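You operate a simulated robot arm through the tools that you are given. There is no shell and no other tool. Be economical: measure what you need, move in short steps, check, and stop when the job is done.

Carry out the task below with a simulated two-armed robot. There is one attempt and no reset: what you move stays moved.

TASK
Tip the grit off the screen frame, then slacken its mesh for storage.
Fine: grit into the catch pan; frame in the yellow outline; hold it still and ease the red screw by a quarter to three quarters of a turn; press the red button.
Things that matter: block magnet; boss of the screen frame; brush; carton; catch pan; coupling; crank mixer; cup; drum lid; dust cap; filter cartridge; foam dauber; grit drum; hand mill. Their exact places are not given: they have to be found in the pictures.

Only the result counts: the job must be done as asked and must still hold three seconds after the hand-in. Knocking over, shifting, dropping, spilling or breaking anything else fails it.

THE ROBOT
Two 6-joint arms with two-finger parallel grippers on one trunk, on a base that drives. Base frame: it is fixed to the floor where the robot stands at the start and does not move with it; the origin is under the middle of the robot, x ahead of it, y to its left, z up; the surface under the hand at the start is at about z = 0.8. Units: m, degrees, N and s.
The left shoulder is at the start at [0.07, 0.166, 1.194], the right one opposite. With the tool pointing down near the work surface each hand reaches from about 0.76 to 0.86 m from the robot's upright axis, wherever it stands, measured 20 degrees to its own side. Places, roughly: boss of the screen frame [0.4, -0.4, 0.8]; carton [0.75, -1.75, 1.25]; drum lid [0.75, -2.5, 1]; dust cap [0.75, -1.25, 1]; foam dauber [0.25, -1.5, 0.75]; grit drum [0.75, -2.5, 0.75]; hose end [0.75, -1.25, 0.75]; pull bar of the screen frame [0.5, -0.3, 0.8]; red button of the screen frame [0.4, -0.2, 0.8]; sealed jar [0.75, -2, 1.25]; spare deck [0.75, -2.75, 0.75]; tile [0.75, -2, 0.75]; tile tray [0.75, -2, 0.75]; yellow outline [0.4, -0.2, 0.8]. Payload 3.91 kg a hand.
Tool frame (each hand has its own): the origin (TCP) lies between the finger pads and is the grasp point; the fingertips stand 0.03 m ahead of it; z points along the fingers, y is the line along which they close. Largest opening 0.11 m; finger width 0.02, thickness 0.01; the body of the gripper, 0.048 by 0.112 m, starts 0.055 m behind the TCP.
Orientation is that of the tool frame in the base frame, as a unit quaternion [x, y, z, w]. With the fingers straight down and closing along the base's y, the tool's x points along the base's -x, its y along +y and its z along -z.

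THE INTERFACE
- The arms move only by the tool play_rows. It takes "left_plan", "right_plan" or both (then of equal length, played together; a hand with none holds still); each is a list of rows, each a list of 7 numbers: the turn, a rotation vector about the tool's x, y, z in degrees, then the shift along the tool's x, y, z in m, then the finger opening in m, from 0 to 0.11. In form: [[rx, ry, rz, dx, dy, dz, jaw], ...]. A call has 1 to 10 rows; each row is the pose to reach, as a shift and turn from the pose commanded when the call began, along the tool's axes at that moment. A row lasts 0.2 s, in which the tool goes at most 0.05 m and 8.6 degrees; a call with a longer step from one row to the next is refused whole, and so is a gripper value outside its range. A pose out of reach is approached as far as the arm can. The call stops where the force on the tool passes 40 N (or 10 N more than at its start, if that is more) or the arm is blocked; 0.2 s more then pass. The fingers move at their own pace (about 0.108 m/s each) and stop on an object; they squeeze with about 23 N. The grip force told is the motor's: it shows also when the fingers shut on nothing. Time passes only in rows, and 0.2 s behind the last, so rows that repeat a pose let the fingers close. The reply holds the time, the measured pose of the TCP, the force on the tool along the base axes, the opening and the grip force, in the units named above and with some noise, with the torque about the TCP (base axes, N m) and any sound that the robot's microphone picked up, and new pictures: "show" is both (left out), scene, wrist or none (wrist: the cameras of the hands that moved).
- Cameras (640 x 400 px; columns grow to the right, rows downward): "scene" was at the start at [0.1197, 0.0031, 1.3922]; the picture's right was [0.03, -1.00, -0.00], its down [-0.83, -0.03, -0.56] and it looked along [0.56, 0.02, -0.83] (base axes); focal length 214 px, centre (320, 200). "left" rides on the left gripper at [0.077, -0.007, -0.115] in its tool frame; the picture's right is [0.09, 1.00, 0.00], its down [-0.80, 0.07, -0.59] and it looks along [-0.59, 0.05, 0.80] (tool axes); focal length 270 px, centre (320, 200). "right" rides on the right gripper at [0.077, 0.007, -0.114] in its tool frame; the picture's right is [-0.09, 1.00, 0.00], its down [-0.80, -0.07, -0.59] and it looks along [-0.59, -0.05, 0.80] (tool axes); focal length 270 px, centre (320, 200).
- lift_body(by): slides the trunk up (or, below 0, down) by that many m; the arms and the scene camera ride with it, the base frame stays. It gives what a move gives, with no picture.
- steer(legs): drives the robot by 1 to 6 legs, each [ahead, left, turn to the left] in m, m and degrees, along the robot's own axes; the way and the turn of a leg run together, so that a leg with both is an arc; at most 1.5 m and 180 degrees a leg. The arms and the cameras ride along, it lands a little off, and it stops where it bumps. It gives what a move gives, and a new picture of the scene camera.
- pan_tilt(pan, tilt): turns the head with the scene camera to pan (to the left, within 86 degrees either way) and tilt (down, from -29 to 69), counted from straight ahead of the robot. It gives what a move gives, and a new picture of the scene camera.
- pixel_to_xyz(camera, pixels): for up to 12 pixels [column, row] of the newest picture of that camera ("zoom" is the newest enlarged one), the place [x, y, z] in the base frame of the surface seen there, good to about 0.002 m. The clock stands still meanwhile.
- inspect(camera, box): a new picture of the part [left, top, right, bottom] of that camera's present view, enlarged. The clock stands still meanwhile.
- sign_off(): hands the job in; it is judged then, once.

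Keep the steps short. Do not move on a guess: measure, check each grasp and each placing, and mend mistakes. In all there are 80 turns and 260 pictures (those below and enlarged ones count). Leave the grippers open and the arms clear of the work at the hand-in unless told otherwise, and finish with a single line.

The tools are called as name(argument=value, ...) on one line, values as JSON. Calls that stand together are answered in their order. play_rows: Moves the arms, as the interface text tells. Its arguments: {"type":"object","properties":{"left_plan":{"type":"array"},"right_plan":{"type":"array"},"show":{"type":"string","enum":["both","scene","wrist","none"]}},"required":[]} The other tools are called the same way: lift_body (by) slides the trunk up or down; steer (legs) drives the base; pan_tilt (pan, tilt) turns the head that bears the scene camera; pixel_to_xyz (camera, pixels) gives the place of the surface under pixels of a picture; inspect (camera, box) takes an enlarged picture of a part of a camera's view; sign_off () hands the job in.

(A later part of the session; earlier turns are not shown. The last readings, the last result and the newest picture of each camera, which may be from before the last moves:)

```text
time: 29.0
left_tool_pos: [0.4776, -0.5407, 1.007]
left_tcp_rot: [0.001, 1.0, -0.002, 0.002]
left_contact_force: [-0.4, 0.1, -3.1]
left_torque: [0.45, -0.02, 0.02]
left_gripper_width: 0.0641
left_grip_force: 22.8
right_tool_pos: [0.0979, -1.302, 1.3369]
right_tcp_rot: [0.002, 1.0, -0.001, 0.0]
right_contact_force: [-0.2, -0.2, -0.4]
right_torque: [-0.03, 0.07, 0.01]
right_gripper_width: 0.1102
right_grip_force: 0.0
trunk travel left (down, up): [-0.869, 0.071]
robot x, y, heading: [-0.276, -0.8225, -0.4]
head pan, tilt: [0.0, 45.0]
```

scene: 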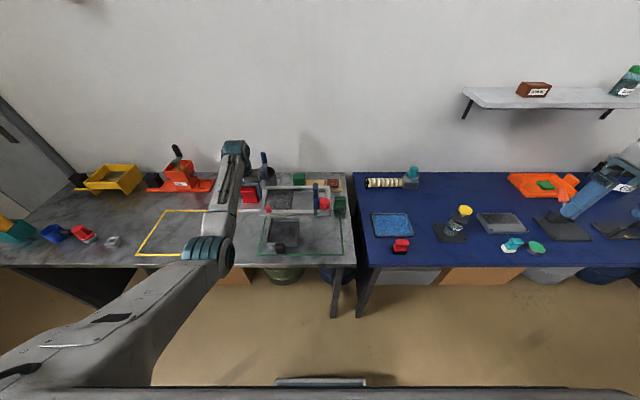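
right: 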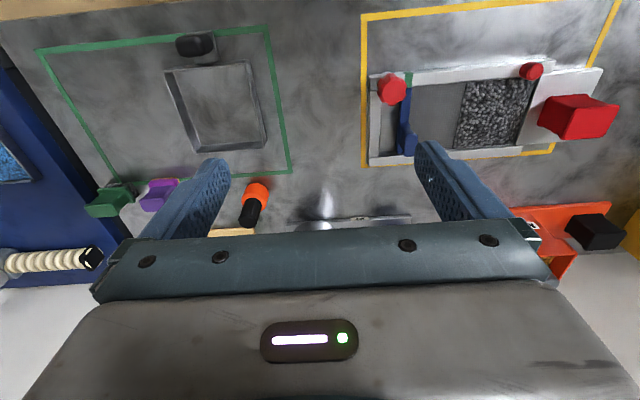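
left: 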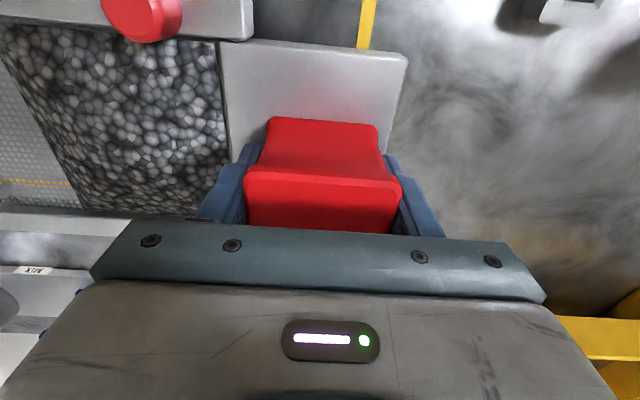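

The heap is over the pan's y position. I'll roll the frame 30° about its long axis, near rim down, keeping the lip above the pan, then check.

play_rows(left_plan=[[0, -3, 0, 0.001, 0, 0.001, 0], [0, -6, 0, 0.002, 0, 0.002, 0], [0, -9, 0, 0.003, 0, 0.003, 0], [0, -12, 0, 0.004, 0, 0.004, 0], [0, -15, 0, 0.005, 0, 0.005, 0], [0, -18, 0, 0.006, 0, 0.006, 0], [0, -21, 0, 0.007, 0, 0.007, 0], [0, -24, 0, 0.008, 0, 0.008, 0], [0, -27, 0, 0.009, 0, 0.009, 0], [0, -30, 0, 0.01, 0, 0.01, 0]], show="both")

inspect(camera="scene", box=[220, 150, 380, 260])

```text
time: 31.2
left_tool_pos: [0.4675, -0.5439, 0.9962]
left_tcp_rot: [0.001, 0.966, -0.002, 0.259]
left_contact_force: [-0.2, 0.0, -3.2]
left_torque: [0.49, -0.01, 0.01]
left_gripper_width: 0.0637
left_grip_force: 22.9
right_tool_pos: [0.099, -1.3045, 1.3375]
right_tcp_rot: [0.002, 1.0, 0.001, 0.0]
right_contact_force: [-0.3, -0.6, 0.1]
right_torque: [0.03, -0.04, 0.0]
right_gripper_width: 0.1099
right_grip_force: 0.0
trunk travel left (down, up): [-0.869, 0.071]
robot x, y, heading: [-0.273, -0.8179, -0.3]
head pan, tilt: [0.0, 45.0]
```

scene: 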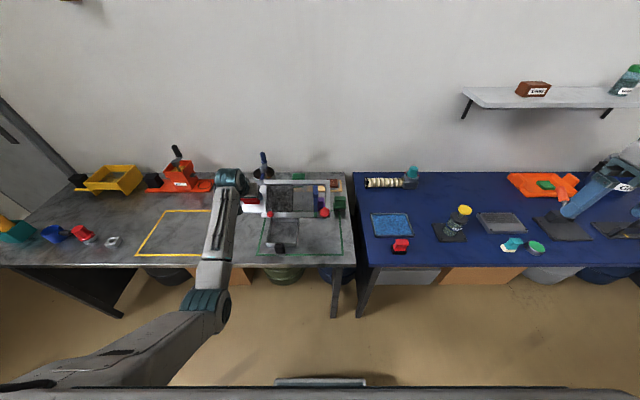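
left: 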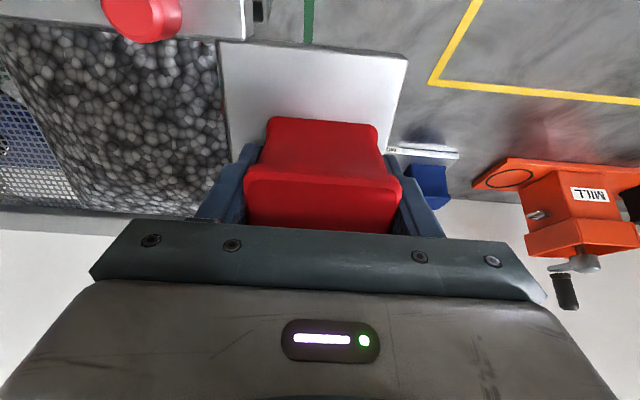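

```text
3.64 times, centred on (300, 205) of scene
```

zoom: 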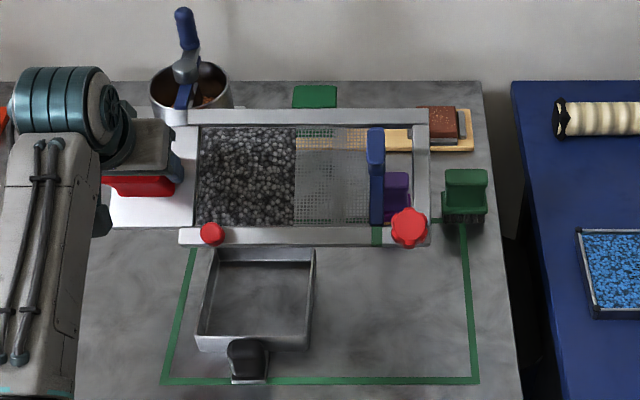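

At 30° nothing has moved. I'll measure the heap and lip against the pan.

pixel_to_xyz(camera="zoom", pixels=[[200, 180], [292, 180], [245, 180], [250, 237], [245, 225], [430, 240], [185, 237], [410, 228], [205, 340], [310, 345], [312, 255], [212, 252]])

```text
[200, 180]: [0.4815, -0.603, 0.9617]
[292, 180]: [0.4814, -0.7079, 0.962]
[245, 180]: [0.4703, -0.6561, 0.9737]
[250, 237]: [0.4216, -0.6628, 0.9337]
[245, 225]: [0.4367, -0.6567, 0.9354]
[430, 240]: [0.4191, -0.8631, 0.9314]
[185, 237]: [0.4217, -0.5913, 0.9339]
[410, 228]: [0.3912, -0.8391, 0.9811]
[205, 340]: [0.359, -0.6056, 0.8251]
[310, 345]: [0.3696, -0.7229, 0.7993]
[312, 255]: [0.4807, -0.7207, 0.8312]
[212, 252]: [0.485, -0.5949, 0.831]
```

The heap spans y -0.602 to -0.708 and the pan's inside is -0.598 to -0.716, so they're well aligned, with the lip at x 0.42. I'll roll on to 60° while easing down so the lip is about 4 cm above the pan rim.

play_rows(left_plan=[[0, -3, 0, 0.0036, 0, 0.0007, 0], [0, -6, 0, 0.0072, 0, 0.0014, 0], [0, -9, 0, 0.0108, 0, 0.0021, 0], [0, -12, 0, 0.0144, 0, 0.0028, 0], [0, -15, 0, 0.018, 0, 0.0035, 0], [0, -18, 0, 0.0215, 0, 0.0042, 0], [0, -21, 0, 0.025, 0, 0.0049, 0], [0, -24, 0, 0.0286, 0, 0.0056, 0], [0, -27, 0, 0.0322, 0, 0.0063, 0], [0, -30, 0, 0.0358, 0, 0.007, 0]], show="none")

inspect(camera="scene", box=[220, 150, 380, 260])

```text
time: 33.4
left_tool_pos: [0.4402, -0.5447, 0.9732]
left_tcp_rot: [0.0, 0.865, -0.001, 0.502]
left_contact_force: [0.0, 0.7, -3.0]
left_torque: [0.47, 0.08, -0.01]
left_gripper_width: 0.0641
left_grip_force: 23.1
right_tool_pos: [0.0987, -1.3055, 1.3354]
right_tcp_rot: [0.002, 1.0, -0.001, 0.0]
right_contact_force: [0.2, -0.2, 0.2]
right_torque: [0.02, 0.03, 0.01]
right_gripper_width: 0.1097
right_grip_force: 0.1
trunk travel left (down, up): [-0.869, 0.071]
robot x, y, heading: [-0.2785, -0.8194, -0.3]
head pan, tilt: [0.0, 45.0]
```

```text
3.64 times, centred on (300, 205) of scene
```

zoom: 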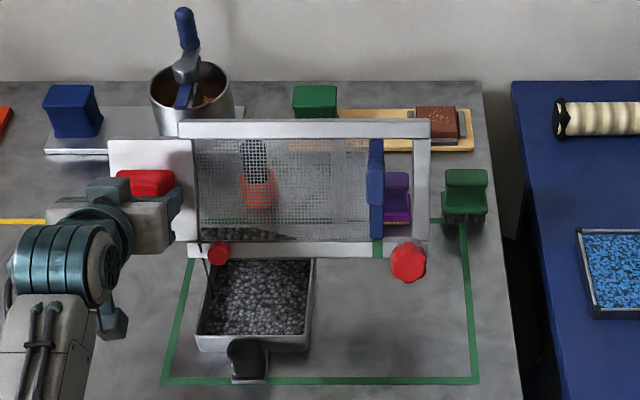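

Most of the grit is in the pan. A little remains along the near rim, with a thin stream at the left corner. I'll zoom in on that.

inspect(camera="scene", box=[262, 205, 312, 245])

pixel_to_xyz(camera="zoom", pixels=[[85, 180], [120, 210], [105, 150], [110, 110], [60, 130], [250, 200], [120, 300], [90, 230], [80, 310]])

```text
10.00 times, centred on (287, 225) of scene
```

zoom: 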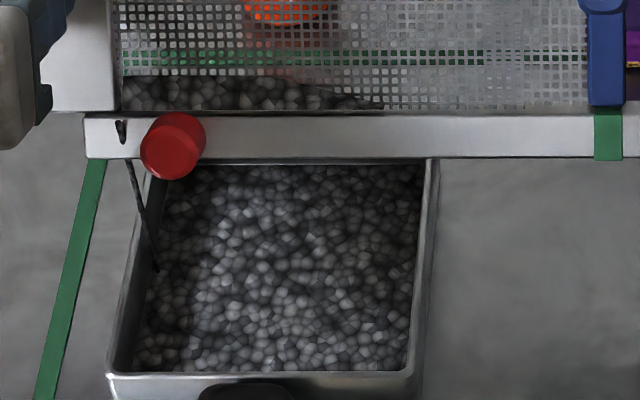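

```text
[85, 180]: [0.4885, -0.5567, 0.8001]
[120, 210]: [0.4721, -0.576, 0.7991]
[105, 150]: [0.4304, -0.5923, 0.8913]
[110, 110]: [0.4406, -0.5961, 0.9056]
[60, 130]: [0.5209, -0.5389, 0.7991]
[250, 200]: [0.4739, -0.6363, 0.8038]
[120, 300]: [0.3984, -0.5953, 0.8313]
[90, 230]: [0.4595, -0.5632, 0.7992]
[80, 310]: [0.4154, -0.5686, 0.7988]
```

The stream lands just inside the pan's left wall. I'll shift 0.03 m toward -y first to get margin, then continue rolling to 90°.

play_rows(left_plan=[[0, 0, 0, 0, -0.01, 0, 0], [0, 0, 0, 0, -0.02, 0, 0], [0, 0, 0, 0, -0.03, 0, 0]], show="none")

inspect(camera="scene", box=[252, 195, 322, 250])

play_rows(left_plan=[[0, -3, 0, 0.0032, 0, -0.0033, 0], [0, -6, 0, 0.0064, 0, -0.0067, 0], [0, -9, 0, 0.0096, 0, -0.01, 0], [0, -12, 0, 0.0128, 0, -0.0134, 0], [0, -15, 0, 0.016, 0, -0.0168, 0], [0, -18, 0, 0.0192, 0, -0.02, 0], [0, -21, 0, 0.0224, 0, -0.0235, 0], [0, -24, 0, 0.0256, 0, -0.0268, 0], [0, -27, 0, 0.0288, 0, -0.03, 0], [0, -30, 0, 0.032, 0, -0.0335, 0]], show="none")

inspect(camera="scene", box=[240, 165, 350, 250])

```text
time: 34.2
left_tool_pos: [0.4389, -0.5737, 0.9731]
left_tcp_rot: [0.0, 0.865, -0.002, 0.501]
left_contact_force: [-0.3, 0.1, -2.4]
left_torque: [0.46, 0.01, -0.01]
left_gripper_width: 0.0641
left_grip_force: 22.7
right_tool_pos: [0.0985, -1.3057, 1.336]
right_tcp_rot: [0.002, 1.0, 0.0, -0.001]
right_contact_force: [-0.4, 0.2, 1.4]
right_torque: [0.02, -0.03, -0.04]
right_gripper_width: 0.1102
right_grip_force: 0.1
trunk travel left (down, up): [-0.869, 0.071]
robot x, y, heading: [-0.2758, -0.8201, -0.2]
head pan, tilt: [0.0, 45.0]
```

```text
7.27 times, centred on (287, 222) of scene
```

zoom: 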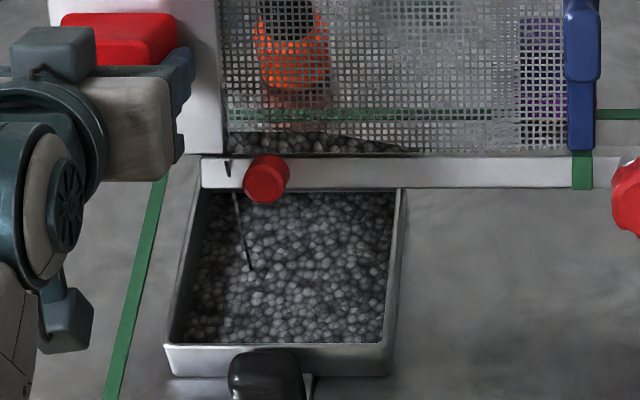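

```text
time: 36.4
left_tool_pos: [0.396, -0.5744, 0.9623]
left_tcp_rot: [0.0, 0.706, -0.003, 0.709]
left_contact_force: [-0.2, 0.1, -2.7]
left_torque: [0.45, 0.07, 0.04]
left_gripper_width: 0.0641
left_grip_force: 23.1
right_tool_pos: [0.0979, -1.3053, 1.3375]
right_tcp_rot: [0.002, 1.0, 0.0, 0.0]
right_contact_force: [-0.7, -0.4, 0.8]
right_torque: [0.0, -0.01, -0.04]
right_gripper_width: 0.1101
right_grip_force: 0.1
trunk travel left (down, up): [-0.869, 0.071]
robot x, y, heading: [-0.2763, -0.8215, -0.4]
head pan, tilt: [0.0, 45.0]
```

```text
4.71 times, centred on (295, 208) of scene
```

zoom: 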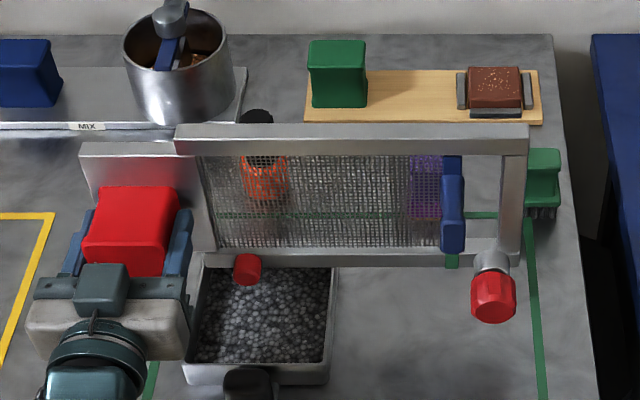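

The screen looks empty now. I'll check the mesh through the wrist camera and the table around the pan.

inspect(camera="left", box=[0, 0, 300, 220])

inspect(camera="scene", box=[255, 205, 335, 260])

```text
1.82 times, centred on (150, 110) of left
```

zoom: 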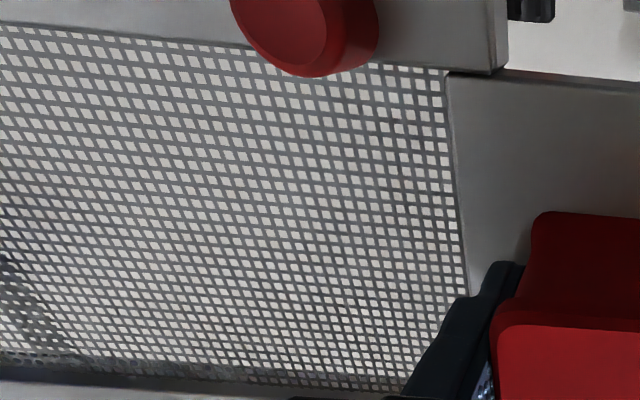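

```text
7.27 times, centred on (295, 232) of scene
```

zoom: 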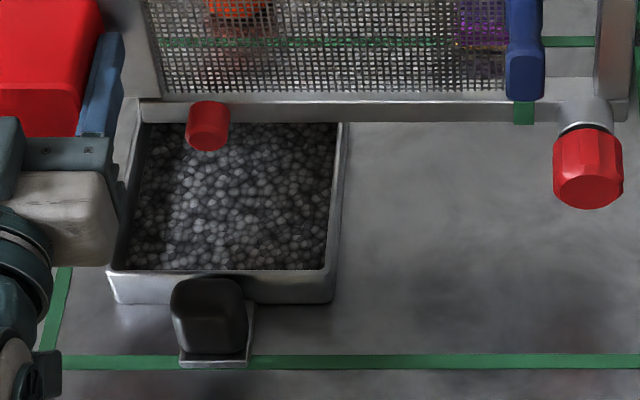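

The mesh is clean and nothing spilled. I'll raise the trunk and roll the frame back to level.

lift_body(by=0.05)

play_rows(left_plan=[[0, 5, 0, 0, 0, 0, 0], [0, 10, 0, 0, 0, 0, 0], [0, 15, 0, 0, 0, 0, 0], [0, 20, 0, 0, 0, 0, 0], [0, 25, 0, 0, 0, 0, 0], [0, 30, 0, 0, 0, 0, 0], [0, 35, 0, 0, 0, 0, 0], [0, 40, 0, 0, 0, 0, 0], [0, 45, 0, 0, 0, 0, 0], [0, 50, 0, 0, 0, 0, 0]], show="none")

play_rows(left_plan=[[0, 5, 0, 0, 0, 0, 0], [0, 10, 0, 0, 0, 0, 0], [0, 15, 0, 0, 0, 0, 0], [0, 20, 0, 0, 0, 0, 0], [0, 25, 0, 0, 0, 0, 0], [0, 30, 0, 0, 0, 0, 0], [0, 35, 0, 0, 0, 0, 0], [0, 40, 0, 0, 0, 0, 0]], show="scene")

```text
time: 37.4
left_tool_pos: [0.3948, -0.5745, 1.0129]
left_tcp_rot: [0.0, 0.706, -0.002, 0.708]
left_contact_force: [-0.5, -0.3, -2.1]
left_torque: [0.43, 0.08, -0.01]
left_gripper_width: 0.0641
left_grip_force: 23.5
right_tool_pos: [0.0985, -1.3059, 1.3865]
right_tcp_rot: [0.002, 1.0, 0.0, 0.0]
right_contact_force: [0.1, 0.6, 0.3]
right_torque: [0.04, 0.02, 0.0]
right_gripper_width: 0.11
right_grip_force: 0.1
trunk travel left (down, up): [-0.919, 0.021]
robot x, y, heading: [-0.2738, -0.8195, -0.3]
head pan, tilt: [0.0, 45.0]
```

```text
time: 39.6
left_tool_pos: [0.3953, -0.5746, 1.0133]
left_tcp_rot: [0.001, 0.94, -0.002, 0.342]
left_contact_force: [0.6, 0.6, -2.7]
left_torque: [0.45, -0.01, 0.03]
left_gripper_width: 0.0639
left_grip_force: 23.6
right_tool_pos: [0.0994, -1.3055, 1.3851]
right_tcp_rot: [0.003, 1.0, -0.001, 0.0]
right_contact_force: [-0.2, 0.2, -0.3]
right_torque: [-0.01, 0.0, -0.01]
right_gripper_width: 0.1101
right_grip_force: 0.0
trunk travel left (down, up): [-0.919, 0.021]
robot x, y, heading: [-0.2782, -0.8168, -0.1]
head pan, tilt: [0.0, 45.0]
```

```text
time: 41.4
left_tool_pos: [0.3955, -0.5738, 1.012]
left_tcp_rot: [0.001, 1.0, -0.002, 0.001]
left_contact_force: [0.3, 0.3, -2.6]
left_torque: [0.46, -0.03, 0.01]
left_gripper_width: 0.064
left_grip_force: 23.4
right_tool_pos: [0.0979, -1.3053, 1.3859]
right_tcp_rot: [0.002, 1.0, 0.0, 0.0]
right_contact_force: [0.6, 0.2, -0.2]
right_torque: [-0.01, 0.01, 0.0]
right_gripper_width: 0.11
right_grip_force: 0.1
trunk travel left (down, up): [-0.919, 0.021]
robot x, y, heading: [-0.277, -0.8229, -0.3]
head pan, tilt: [0.0, 45.0]
```

scene: 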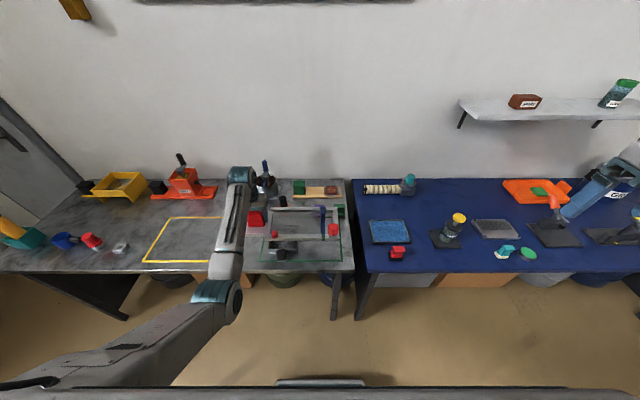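

The frame is level again and still held. I'll drive back so that both the handle (left hand) and the screw (right hand) will be within reach of the outline.

steer(legs=[[-0.083, 0.28, 0], [0, 0.303, 0.3]])

pan_tilt(pan=0, tilt=52)

```text
time: 45.0
left_tool_pos: [0.311, 0.0129, 1.0127]
left_tcp_rot: [-0.001, 1.0, -0.001, 0.002]
left_contact_force: [-0.1, -1.4, -3.4]
left_torque: [0.45, -0.04, 0.02]
left_gripper_width: 0.0638
left_grip_force: 23.7
right_tool_pos: [0.019, -0.7206, 1.3857]
right_tcp_rot: [-0.001, 1.0, 0.001, 0.0]
right_contact_force: [-0.3, 0.4, 0.1]
right_torque: [-0.01, -0.02, -0.02]
right_gripper_width: 0.1101
right_grip_force: 0.1
trunk travel left (down, up): [-0.919, 0.021]
robot x, y, heading: [-0.3562, -0.2348, 0.5]
head pan, tilt: [0.0, 45.0]
```

scene: 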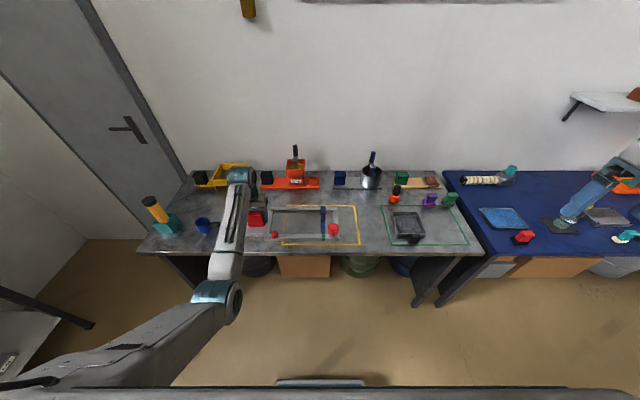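

```text
time: 45.7
left_tool_pos: [0.3108, 0.0141, 1.0115]
left_tcp_rot: [-0.002, 1.0, -0.002, 0.001]
left_contact_force: [0.0, 0.3, -3.3]
left_torque: [0.44, -0.02, -0.01]
left_gripper_width: 0.064
left_grip_force: 23.0
right_tool_pos: [0.0184, -0.7182, 1.3857]
right_tcp_rot: [-0.001, 1.0, 0.002, 0.0]
right_contact_force: [0.5, 0.2, 0.0]
right_torque: [-0.01, -0.02, -0.01]
right_gripper_width: 0.1099
right_grip_force: 0.0
trunk travel left (down, up): [-0.919, 0.021]
robot x, y, heading: [-0.3586, -0.2364, 0.4]
head pan, tilt: [0.0, 52.0]
```

scene: 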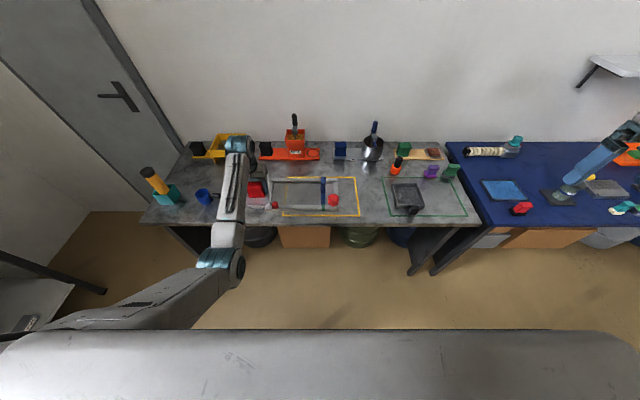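

Now I'll measure the outline's corners, seen around (357,177), (360,217) and (285,216), while the frame is still high and to the left.

inspect(camera="scene", box=[255, 160, 375, 235])

inspect(camera="left", box=[0, 0, 640, 400])

```text
5.33 times, centred on (315, 198) of scene
```

zoom: 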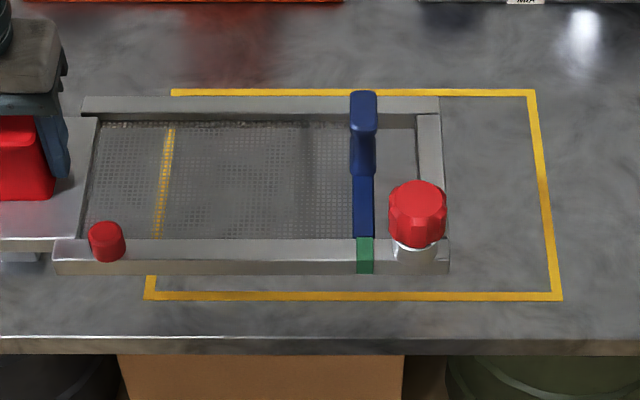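

```text
1.00 times, centred on (320, 200) of left (not enlarged: the box is as wide or as high as the picture)
```

zoom: 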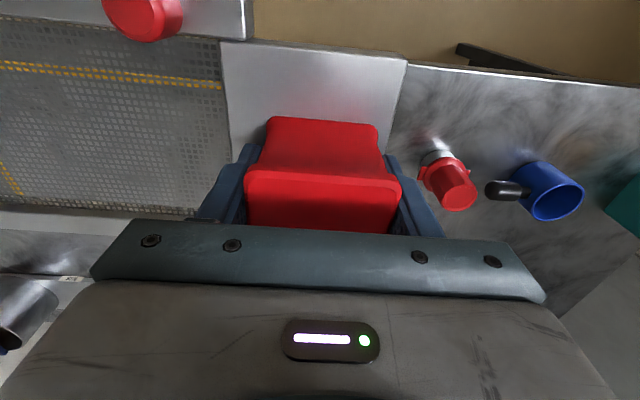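

pixel_to_xyz(camera="scene", pixels=[[287.4, 177.2], [354.8, 177.2], [359.9, 216.0], [282.8, 215.6], [320, 177.5], [320, 215.6], [357.5, 195], [273.5, 205], [300, 206], [331, 209], [333.5, 196], [337, 180]])

```text
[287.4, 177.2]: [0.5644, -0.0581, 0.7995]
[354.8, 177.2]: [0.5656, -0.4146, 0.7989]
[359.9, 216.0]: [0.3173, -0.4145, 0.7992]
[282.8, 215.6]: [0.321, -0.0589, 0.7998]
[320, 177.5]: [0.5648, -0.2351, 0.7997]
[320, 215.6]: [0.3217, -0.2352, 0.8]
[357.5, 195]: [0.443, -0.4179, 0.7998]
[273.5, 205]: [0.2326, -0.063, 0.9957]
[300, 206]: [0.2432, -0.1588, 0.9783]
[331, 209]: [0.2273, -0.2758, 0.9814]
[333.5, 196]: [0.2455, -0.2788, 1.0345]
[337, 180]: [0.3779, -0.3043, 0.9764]
```

The outline spans x 0.318–0.567 and y -0.058 to -0.418. I want the TCP at (0.445, -0.093), which puts the frame inside all sides. I'll move over it, then lower the trunk to just above the table.

play_rows(left_plan=[[0, 0, 0, -0.0134, -0.0107, 0, 0], [0, 0, 0, -0.0268, -0.0214, 0, 0], [0, 0, 0, -0.0402, -0.0321, 0, 0], [0, 0, 0, -0.0536, -0.0428, 0, 0], [0, 0, 0, -0.067, -0.0535, 0, 0], [0, 0, 0, -0.0804, -0.0642, 0, 0], [0, 0, 0, -0.0938, -0.0749, 0, 0], [0, 0, 0, -0.1072, -0.0856, 0, 0], [0, 0, 0, -0.1206, -0.0963, 0, 0], [0, 0, 0, -0.134, -0.107, 0, 0]], show="none")

lift_body(by=-0.14)

inspect(camera="scene", box=[255, 165, 375, 240])

```text
time: 47.9
left_tool_pos: [0.4459, -0.0929, 1.0128]
left_tcp_rot: [-0.002, 1.0, -0.002, 0.0]
left_contact_force: [-0.4, -0.3, -4.2]
left_torque: [0.47, -0.05, -0.04]
left_gripper_width: 0.0639
left_grip_force: 22.5
right_tool_pos: [0.02, -0.7186, 1.3862]
right_tcp_rot: [-0.002, 1.0, 0.001, 0.0]
right_contact_force: [-0.3, 1.0, -0.9]
right_torque: [-0.01, -0.01, -0.04]
right_gripper_width: 0.1102
right_grip_force: 0.1
trunk travel left (down, up): [-0.919, 0.021]
robot x, y, heading: [-0.3593, -0.2369, 0.2]
head pan, tilt: [0.0, 52.0]
```

```text
time: 49.6
left_tool_pos: [0.4457, -0.0921, 0.8735]
left_tcp_rot: [-0.003, 1.0, -0.002, 0.002]
left_contact_force: [0.7, -1.2, -2.6]
left_torque: [0.43, -0.03, 0.0]
left_gripper_width: 0.064
left_grip_force: 22.8
right_tool_pos: [0.0197, -0.7179, 1.2462]
right_tcp_rot: [-0.002, 1.0, 0.0, 0.0]
right_contact_force: [-0.4, -0.6, 0.4]
right_torque: [0.03, 0.0, 0.04]
right_gripper_width: 0.1099
right_grip_force: 0.0
trunk travel left (down, up): [-0.779, 0.161]
robot x, y, heading: [-0.3608, -0.2368, 0.2]
head pan, tilt: [0.0, 52.0]
```

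```text
5.33 times, centred on (315, 202) of scene
```

zoom: 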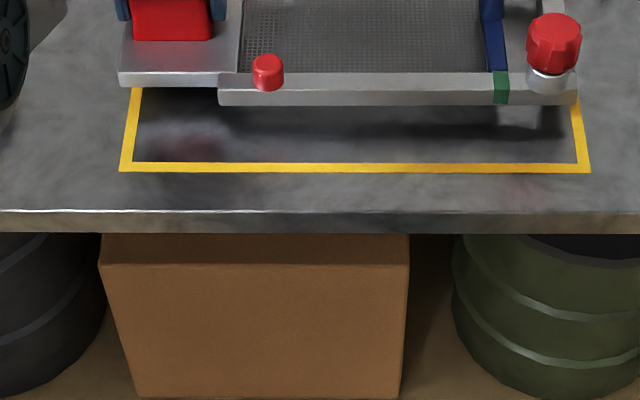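

inspect(camera="scene", box=[255, 130, 375, 205])

pixel_to_xyz(camera="zoom", pixels=[[122, 252], [122, 185], [225, 272], [570, 272], [545, 165], [250, 170], [400, 170], [400, 272], [555, 220], [540, 120], [400, 345], [575, 340]])

```text
5.33 times, centred on (315, 168) of scene
```

zoom: 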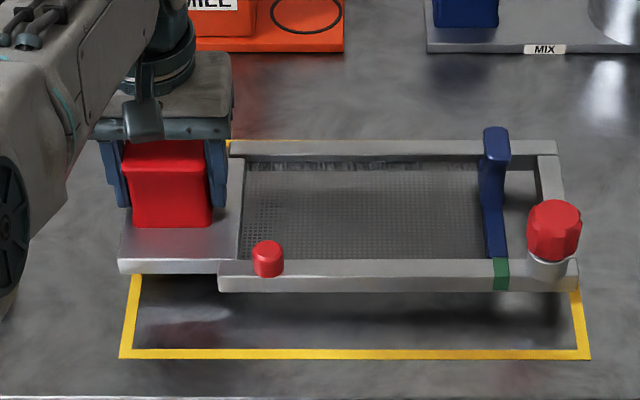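

```text
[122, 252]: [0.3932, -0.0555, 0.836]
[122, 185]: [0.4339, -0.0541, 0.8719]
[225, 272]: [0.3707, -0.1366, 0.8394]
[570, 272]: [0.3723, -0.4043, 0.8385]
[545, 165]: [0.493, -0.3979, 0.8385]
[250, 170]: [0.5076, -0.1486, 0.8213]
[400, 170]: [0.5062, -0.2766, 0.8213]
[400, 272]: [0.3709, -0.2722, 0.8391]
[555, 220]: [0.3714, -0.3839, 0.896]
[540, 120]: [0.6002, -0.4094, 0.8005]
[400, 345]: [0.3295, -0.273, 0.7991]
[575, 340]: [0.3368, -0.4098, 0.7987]
```

The frame is square to the outline and inside it, with about 2 cm left to go. I'll lower it gently.

play_rows(left_plan=[[0, 0, 0, 0, 0, 0.004, 0], [0, 0, 0, 0, 0, 0.008, 0], [0, 0, 0, 0, 0, 0.012, 0], [0, 0, 0, 0, 0, 0.015, 0], [0, 0, 0, 0, 0, 0.018, 0], [0, 0, 0, 0, 0, 0.02, 0], [0, 0, 0, 0, 0, 0.021, 0]], show="none")

inspect(camera="scene", box=[255, 130, 375, 205])

pixel_to_xyz(camera="zoom", pixels=[[122, 265], [225, 288], [570, 288], [545, 185], [400, 288], [555, 240], [130, 272], [576, 288], [500, 150], [268, 255], [150, 350], [585, 345]])

```text
time: 51.2
left_tool_pos: [0.4398, -0.0903, 0.857]
left_tcp_rot: [-0.003, 1.0, -0.002, 0.002]
left_contact_force: [0.6, 0.7, -3.4]
left_torque: [0.43, -0.03, 0.03]
left_gripper_width: 0.0641
left_grip_force: 23.2
left hand out of reach, approached as far as the arm can: row 3, 4, 5, 6, 7
right_tool_pos: [0.0176, -0.7172, 1.2462]
right_tcp_rot: [-0.002, 1.0, 0.0, 0.0]
right_contact_force: [1.1, 0.0, -0.4]
right_torque: [0.03, 0.03, 0.04]
right_gripper_width: 0.1098
right_grip_force: 0.0
trunk travel left (down, up): [-0.779, 0.161]
robot x, y, heading: [-0.359, -0.2328, 0.4]
head pan, tilt: [0.0, 52.0]
```

```text
5.33 times, centred on (315, 168) of scene
```

zoom: 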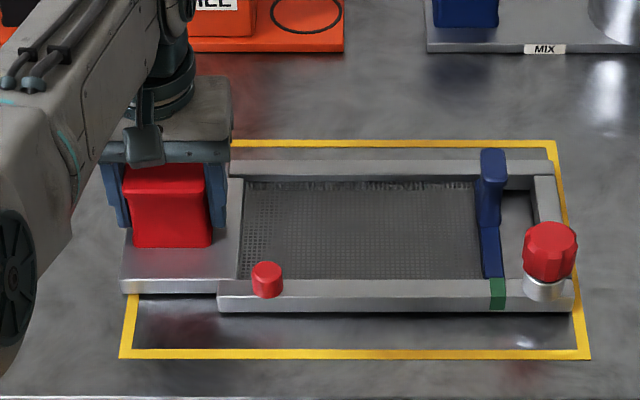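

```text
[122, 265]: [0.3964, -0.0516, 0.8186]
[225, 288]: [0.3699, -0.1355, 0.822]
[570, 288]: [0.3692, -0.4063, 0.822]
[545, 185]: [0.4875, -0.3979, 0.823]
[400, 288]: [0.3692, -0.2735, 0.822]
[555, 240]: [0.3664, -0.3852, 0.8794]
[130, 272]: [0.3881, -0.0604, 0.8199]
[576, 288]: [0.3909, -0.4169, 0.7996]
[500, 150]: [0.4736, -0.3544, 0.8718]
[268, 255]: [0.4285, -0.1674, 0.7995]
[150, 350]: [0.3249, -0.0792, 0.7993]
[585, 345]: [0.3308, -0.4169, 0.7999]
```

It's about 3 mm above the table and at the edge of reach. I'll nudge 4 mm toward -y while rising slightly, then set it down with the trunk.

play_rows(left_plan=[[0, 0, 0, 0, -0.002, -0.003, 0], [0, 0, 0, -0.001, -0.004, -0.006, 0]], show="none")

lift_body(by=-0.009)

inspect(camera="scene", box=[255, 130, 375, 205])

pixel_to_xyz(camera="zoom", pixels=[[124, 265], [225, 285], [568, 285], [545, 185], [400, 285], [555, 240], [130, 270], [490, 155], [268, 268]])

```text
time: 51.8
left_tool_pos: [0.4401, -0.0942, 0.8631]
left_tcp_rot: [-0.003, 1.0, -0.001, 0.002]
left_contact_force: [0.2, 0.1, -2.9]
left_torque: [0.45, -0.01, 0.03]
left_gripper_width: 0.0638
left_grip_force: 22.9
right_tool_pos: [0.0191, -0.7181, 1.2464]
right_tcp_rot: [-0.002, 1.0, 0.0, -0.001]
right_contact_force: [0.2, 0.3, 0.4]
right_torque: [-0.01, 0.01, -0.03]
right_gripper_width: 0.1101
right_grip_force: 0.0
trunk travel left (down, up): [-0.779, 0.161]
robot x, y, heading: [-0.3575, -0.2353, 0.0]
head pan, tilt: [0.0, 52.0]
```

```text
time: 52.4
left_tool_pos: [0.4404, -0.0933, 0.854]
left_tcp_rot: [-0.003, 1.0, -0.002, 0.002]
left_contact_force: [-0.9, -0.6, -1.5]
left_torque: [0.48, -0.12, -0.01]
left_gripper_width: 0.0639
left_grip_force: 23.0
right_tool_pos: [0.0186, -0.7179, 1.2372]
right_tcp_rot: [-0.002, 1.0, 0.0, 0.001]
right_contact_force: [-0.2, 0.0, -0.1]
right_torque: [0.01, 0.0, -0.02]
right_gripper_width: 0.11
right_grip_force: 0.0
trunk travel left (down, up): [-0.77, 0.17]
robot x, y, heading: [-0.3546, -0.2332, 0.2]
head pan, tilt: [0.0, 52.0]
```

```text
5.33 times, centred on (315, 168) of scene
```

zoom: 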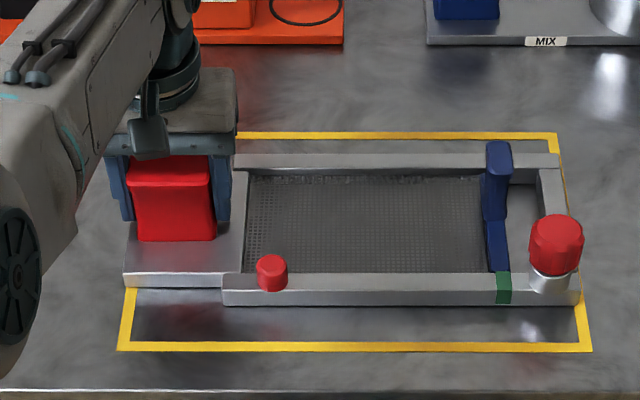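

```text
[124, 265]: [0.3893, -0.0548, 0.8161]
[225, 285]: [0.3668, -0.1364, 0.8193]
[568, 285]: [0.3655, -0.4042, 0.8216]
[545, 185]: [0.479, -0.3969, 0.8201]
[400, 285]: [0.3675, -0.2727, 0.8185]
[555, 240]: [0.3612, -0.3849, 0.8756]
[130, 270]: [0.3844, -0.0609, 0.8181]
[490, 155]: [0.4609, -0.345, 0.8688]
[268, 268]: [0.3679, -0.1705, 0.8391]
```

The frame is almost on the table. I'll settle it by the last millimetre, keep holding the handle, and bring the right hand down and then toward the screw.

lift_body(by=-0.0015)

play_rows(right_plan=[[0, 0, 0, -0.01, 0, 0.045, 0.11], [0, 0, 0, -0.02, 0, 0.09, 0.11], [0, 0, 0, -0.03, 0, 0.135, 0.11], [0, 0, 0, -0.04, 0, 0.18, 0.11], [0, 0, 0, -0.05, 0, 0.225, 0.11]], show="none")

play_rows(right_plan=[[0, 0, 0, -0.03, 0.033, 0, 0.11], [0, 0, 0, -0.06, 0.066, 0, 0.11], [0, 0, 0, -0.09, 0.099, 0, 0.11], [0, 0, 0, -0.12, 0.132, 0, 0.11], [0, 0, 0, -0.15, 0.165, 0, 0.11], [0, 0, 0, -0.18, 0.198, 0, 0.11], [0, 0, 0, -0.21, 0.231, 0, 0.11], [0, 0, 0, -0.24, 0.264, 0, 0.11], [0, 0, 0, -0.27, 0.297, 0, 0.11], [0, 0, 0, -0.297, 0.33, 0, 0.11]], show="both")

```text
time: 52.9
left_tool_pos: [0.439, -0.0952, 0.8537]
left_tcp_rot: [-0.002, 1.0, -0.002, 0.003]
left_contact_force: [0.8, 0.1, 3.0]
left_torque: [0.68, 0.26, -0.05]
left_gripper_width: 0.064
left_grip_force: 23.2
right_tool_pos: [0.0187, -0.7184, 1.2364]
right_tcp_rot: [-0.002, 1.0, 0.0, -0.001]
right_contact_force: [-0.1, -0.3, -1.0]
right_torque: [0.04, -0.04, -0.02]
right_gripper_width: 0.11
right_grip_force: 0.0
trunk travel left (down, up): [-0.768, 0.172]
robot x, y, heading: [-0.359, -0.2403, -0.1]
head pan, tilt: [0.0, 52.0]
```

```text
time: 54.1
left_tool_pos: [0.4403, -0.0941, 0.8544]
left_tcp_rot: [-0.003, 1.0, -0.001, 0.003]
left_contact_force: [0.7, 0.6, 6.2]
left_torque: [0.83, 0.43, -0.05]
left_gripper_width: 0.0637
left_grip_force: 23.3
right_tool_pos: [0.0667, -0.719, 1.0117]
right_tcp_rot: [-0.002, 1.0, 0.002, 0.0]
right_contact_force: [0.5, -0.1, -0.2]
right_torque: [0.0, -0.01, 0.01]
right_gripper_width: 0.1102
right_grip_force: 0.0
right hand out of reach, approached as far as the arm can: row 1, 2, 3
trunk travel left (down, up): [-0.768, 0.172]
robot x, y, heading: [-0.3548, -0.2367, 0.5]
head pan, tilt: [0.0, 52.0]
```

```text
time: 56.3
left_tool_pos: [0.4406, -0.0912, 0.8536]
left_tcp_rot: [-0.001, 1.0, -0.006, 0.004]
left_contact_force: [2.3, -4.9, 11.5]
left_torque: [0.75, 0.68, 0.16]
left_gripper_width: 0.0638
left_grip_force: 23.0
right_tool_pos: [0.3844, -0.3795, 0.9982]
right_tcp_rot: [0.0, 1.0, -0.003, 0.001]
right_contact_force: [-0.5, 3.4, 0.1]
right_torque: [-0.33, -0.04, -0.01]
right_gripper_width: 0.1098
right_grip_force: 0.1
right hand out of reach, approached as far as the arm can: row 1, 2, 3, 4, 5, 6, 7, 8, 9, 10
trunk travel left (down, up): [-0.768, 0.172]
robot x, y, heading: [-0.3541, -0.2322, 0.0]
head pan, tilt: [0.0, 52.0]
```

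scene: 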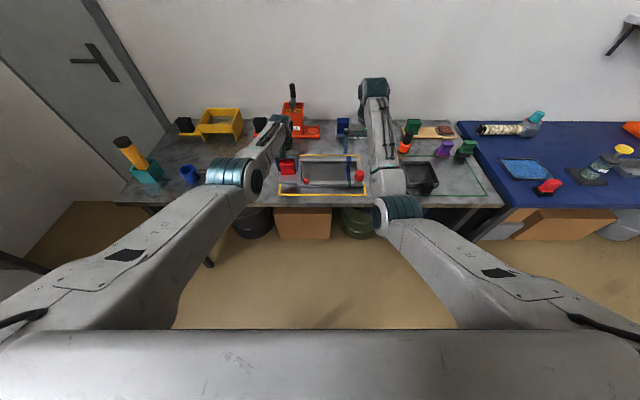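
right: 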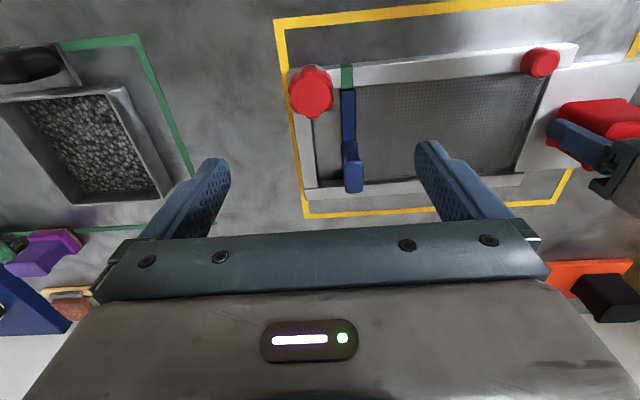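

The forces on both hands have changed a little. I'll hold for two rows and read again before going closer.

play_rows(right_plan=[[0, 0, 0, 0, 0, 0, 0.11], [0, 0, 0, 0, 0, 0, 0.11]], show="none")

inspect(camera="right", box=[240, 0, 640, 250])

inspect(camera="scene", box=[230, 70, 430, 210])

pixel_to_xyz(camera="right", pixels=[[311, 90], [290, 90], [332, 90], [311, 70], [311, 115], [300, 75], [285, 30], [296, 190], [309, 215], [330, 80], [578, 48], [308, 186]])

```text
time: 56.9
left_tool_pos: [0.4382, -0.0937, 0.8539]
left_tcp_rot: [-0.003, 1.0, -0.002, 0.002]
left_contact_force: [1.7, -3.9, 7.0]
left_torque: [0.67, 0.09, -0.01]
left_gripper_width: 0.0637
left_grip_force: 22.7
right_tool_pos: [0.3849, -0.3817, 0.9971]
right_tcp_rot: [-0.003, 1.0, 0.0, 0.002]
right_contact_force: [0.2, 0.8, 0.2]
right_torque: [-0.03, -0.01, -0.01]
right_gripper_width: 0.1096
right_grip_force: 0.0
trunk travel left (down, up): [-0.768, 0.172]
robot x, y, heading: [-0.3582, -0.235, 0.3]
head pan, tilt: [0.0, 52.0]
```

```text
1.60 times, centred on (440, 125) of right
```

zoom: 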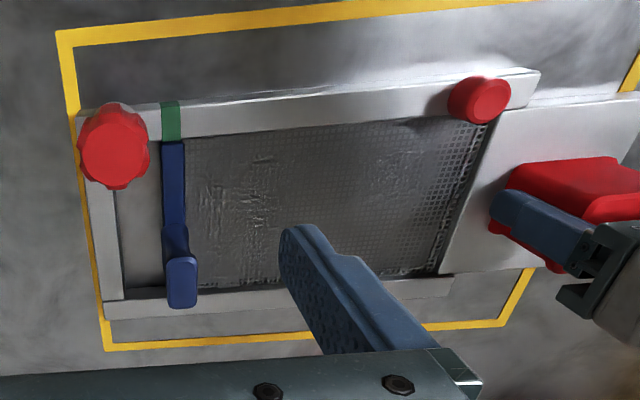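

```text
2.86 times, centred on (330, 140) of scene
```

zoom: 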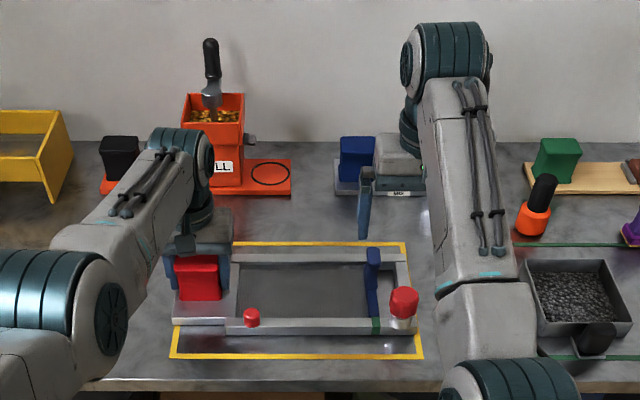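

```text
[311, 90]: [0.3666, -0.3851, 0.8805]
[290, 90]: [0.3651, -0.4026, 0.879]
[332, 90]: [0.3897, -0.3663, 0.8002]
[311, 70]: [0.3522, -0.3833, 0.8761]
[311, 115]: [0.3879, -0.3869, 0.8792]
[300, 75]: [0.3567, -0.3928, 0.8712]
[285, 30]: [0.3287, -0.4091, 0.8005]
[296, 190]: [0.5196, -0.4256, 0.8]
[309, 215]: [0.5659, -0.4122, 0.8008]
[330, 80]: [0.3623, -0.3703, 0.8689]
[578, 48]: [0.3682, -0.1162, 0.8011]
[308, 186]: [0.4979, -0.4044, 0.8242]
```

The knob is centred at about (0.370, -0.386), top z 0.880, diameter about 0.038, on a light boss below z 0.842. I'll pre-turn the right tool 60° clockwise above it and centre it, so I can then turn it counter-clockwise.

play_rows(right_plan=[[0, 0, 8, 0.003, -0.001, 0, 0.07], [0, 0, 16, 0.006, -0.002, 0, 0.07], [0, 0, 24, 0.009, -0.003, 0, 0.07], [0, 0, 32, 0.012, -0.004, 0, 0.07], [0, 0, 40, 0.015, -0.0045, 0, 0.07], [0, 0, 48, 0.015, -0.0045, 0.01, 0.07], [0, 0, 55, 0.015, -0.0045, 0.02, 0.07], [0, 0, 60, 0.015, -0.0045, 0.03, 0.07], [0, 0, 60, 0.015, -0.0045, 0.04, 0.07]], show="both")

```text
time: 58.9
left_tool_pos: [0.4394, -0.0943, 0.8534]
left_tcp_rot: [-0.003, 1.0, -0.001, 0.003]
left_contact_force: [-1.6, 0.6, 6.1]
left_torque: [0.9, 0.19, 0.1]
left_gripper_width: 0.0639
left_grip_force: 22.8
right_tool_pos: [0.3693, -0.387, 0.9591]
right_tcp_rot: [0.498, 0.867, 0.002, 0.0]
right_contact_force: [-0.4, 0.1, 0.7]
right_torque: [-0.02, -0.04, -0.01]
right_gripper_width: 0.07
right_grip_force: 0.0
right hand out of reach, approached as far as the arm can: row 1, 2, 3, 4, 5, 6, 7
trunk travel left (down, up): [-0.768, 0.172]
robot x, y, heading: [-0.3545, -0.2341, 0.2]
head pan, tilt: [0.0, 52.0]
```

scene: 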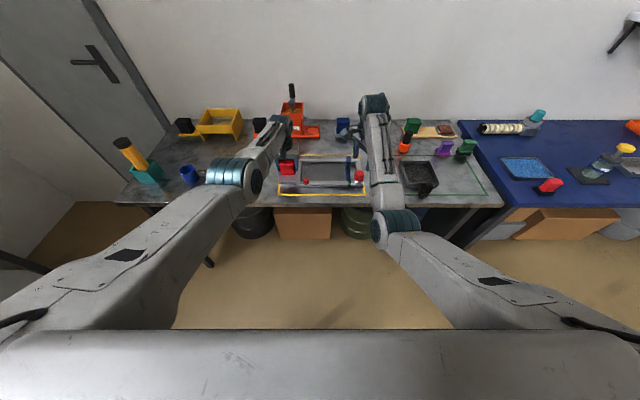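
right: 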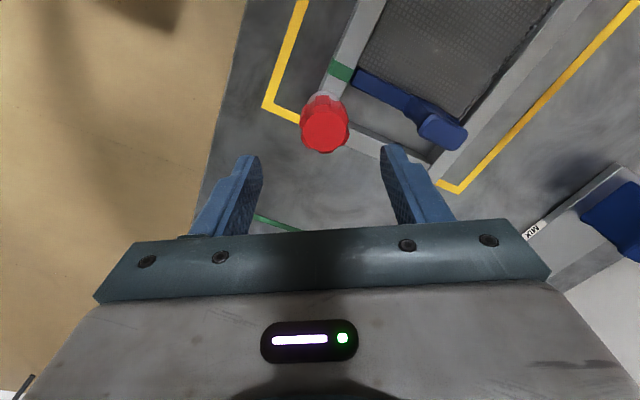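

The tool turned clockwise as intended. I'll recheck the knob centre from this closer view.

inspect(camera="right", box=[260, 70, 400, 170])

pixel_to_xyz(camera="right", pixels=[[325, 132], [304, 132], [346, 132], [325, 114], [325, 152], [308, 110], [315, 95]])

```text
4.00 times, centred on (330, 120) of right
```

zoom: 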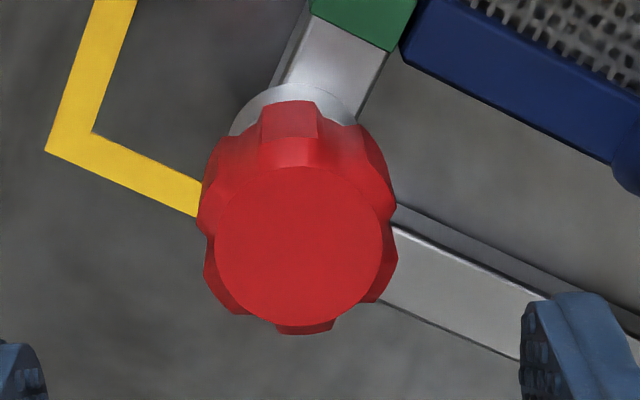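

```text
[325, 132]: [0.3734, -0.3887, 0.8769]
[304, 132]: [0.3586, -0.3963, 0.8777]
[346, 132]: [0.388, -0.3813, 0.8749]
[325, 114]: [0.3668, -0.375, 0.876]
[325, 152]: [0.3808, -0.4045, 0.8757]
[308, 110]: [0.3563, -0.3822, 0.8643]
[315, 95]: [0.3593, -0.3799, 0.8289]
```

The knob's top centre is at (0.3735, -0.389, 0.877). I'll shift there, descend to TCP z 0.877 so the tips stay above the boss, and close.

play_rows(right_plan=[[0, 0, 0, -0.0037, 0.0024, 0.01, 0.07], [0, 0, 0, -0.0037, 0.0024, 0.03, 0.07], [0, 0, 0, -0.0037, 0.0024, 0.055, 0.07], [0, 0, 0, -0.0037, 0.0024, 0.072, 0.07], [0, 0, 0, -0.0037, 0.0024, 0.082, 0.07], [0, 0, 0, -0.0037, 0.0024, 0.082, 0.05]], show="wrist")

inspect(camera="right", box=[220, 90, 420, 240])

```text
time: 60.3
left_tool_pos: [0.4407, -0.0937, 0.8538]
left_tcp_rot: [-0.003, 1.0, -0.002, 0.003]
left_contact_force: [-1.9, 1.2, 4.6]
left_torque: [0.83, 0.05, 0.09]
left_gripper_width: 0.0638
left_grip_force: 23.1
right_tool_pos: [0.3729, -0.3897, 0.8765]
right_tcp_rot: [0.499, 0.867, 0.0, 0.0]
right_contact_force: [0.2, -0.3, -1.0]
right_torque: [0.03, -0.01, -0.03]
right_gripper_width: 0.0501
right_grip_force: 0.0
trunk travel left (down, up): [-0.768, 0.172]
robot x, y, heading: [-0.3564, -0.2348, 0.4]
head pan, tilt: [0.0, 52.0]
```

right: 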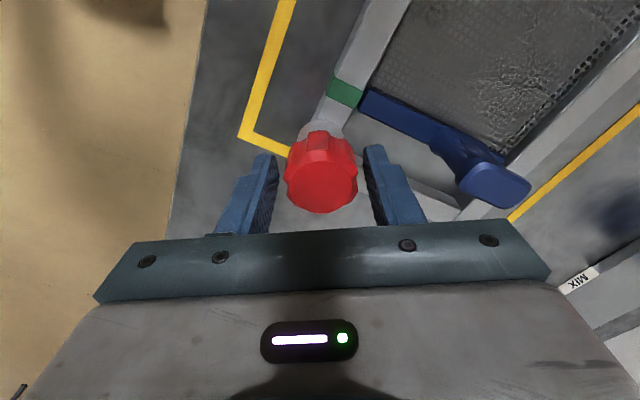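

```text
2.67 times, centred on (320, 165) of right
```

zoom: 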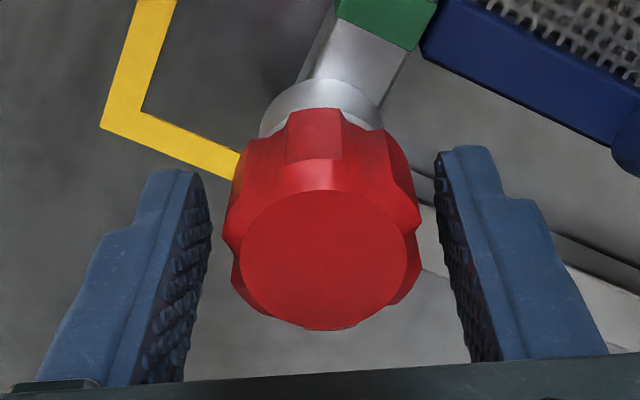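

The knob is centred between the fingers. I'll close on it and check the grip.

play_rows(right_plan=[[0, 0, 0, 0, 0, 0, 0.03], [0, 0, 0, 0, 0, 0, 0.0], [0, 0, 0, 0, 0, 0, 0.0], [0, 0, 0, 0, 0, 0, 0.0]], show="none")

inspect(camera="right", box=[220, 90, 420, 240])

```text
time: 61.3
left_tool_pos: [0.4397, -0.0946, 0.8539]
left_tcp_rot: [-0.002, 1.0, -0.002, 0.003]
left_contact_force: [-4.7, 0.5, 7.9]
left_torque: [0.36, -0.28, -0.99]
left_gripper_width: 0.064
left_grip_force: 23.1
right_tool_pos: [0.3724, -0.3889, 0.8757]
right_tcp_rot: [0.498, 0.867, 0.001, 0.001]
right_contact_force: [4.3, 0.9, -1.1]
right_torque: [-0.22, 0.26, 0.02]
right_gripper_width: 0.0389
right_grip_force: 23.0
trunk travel left (down, up): [-0.768, 0.172]
robot x, y, heading: [-0.3624, -0.2323, 0.4]
head pan, tilt: [0.0, 52.0]
```

```text
2.67 times, centred on (320, 165) of right
```

zoom: 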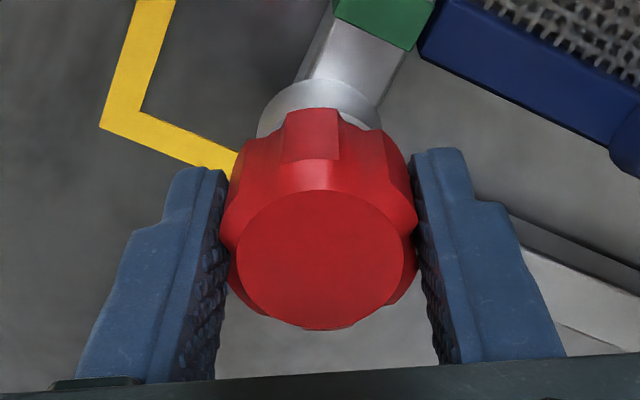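

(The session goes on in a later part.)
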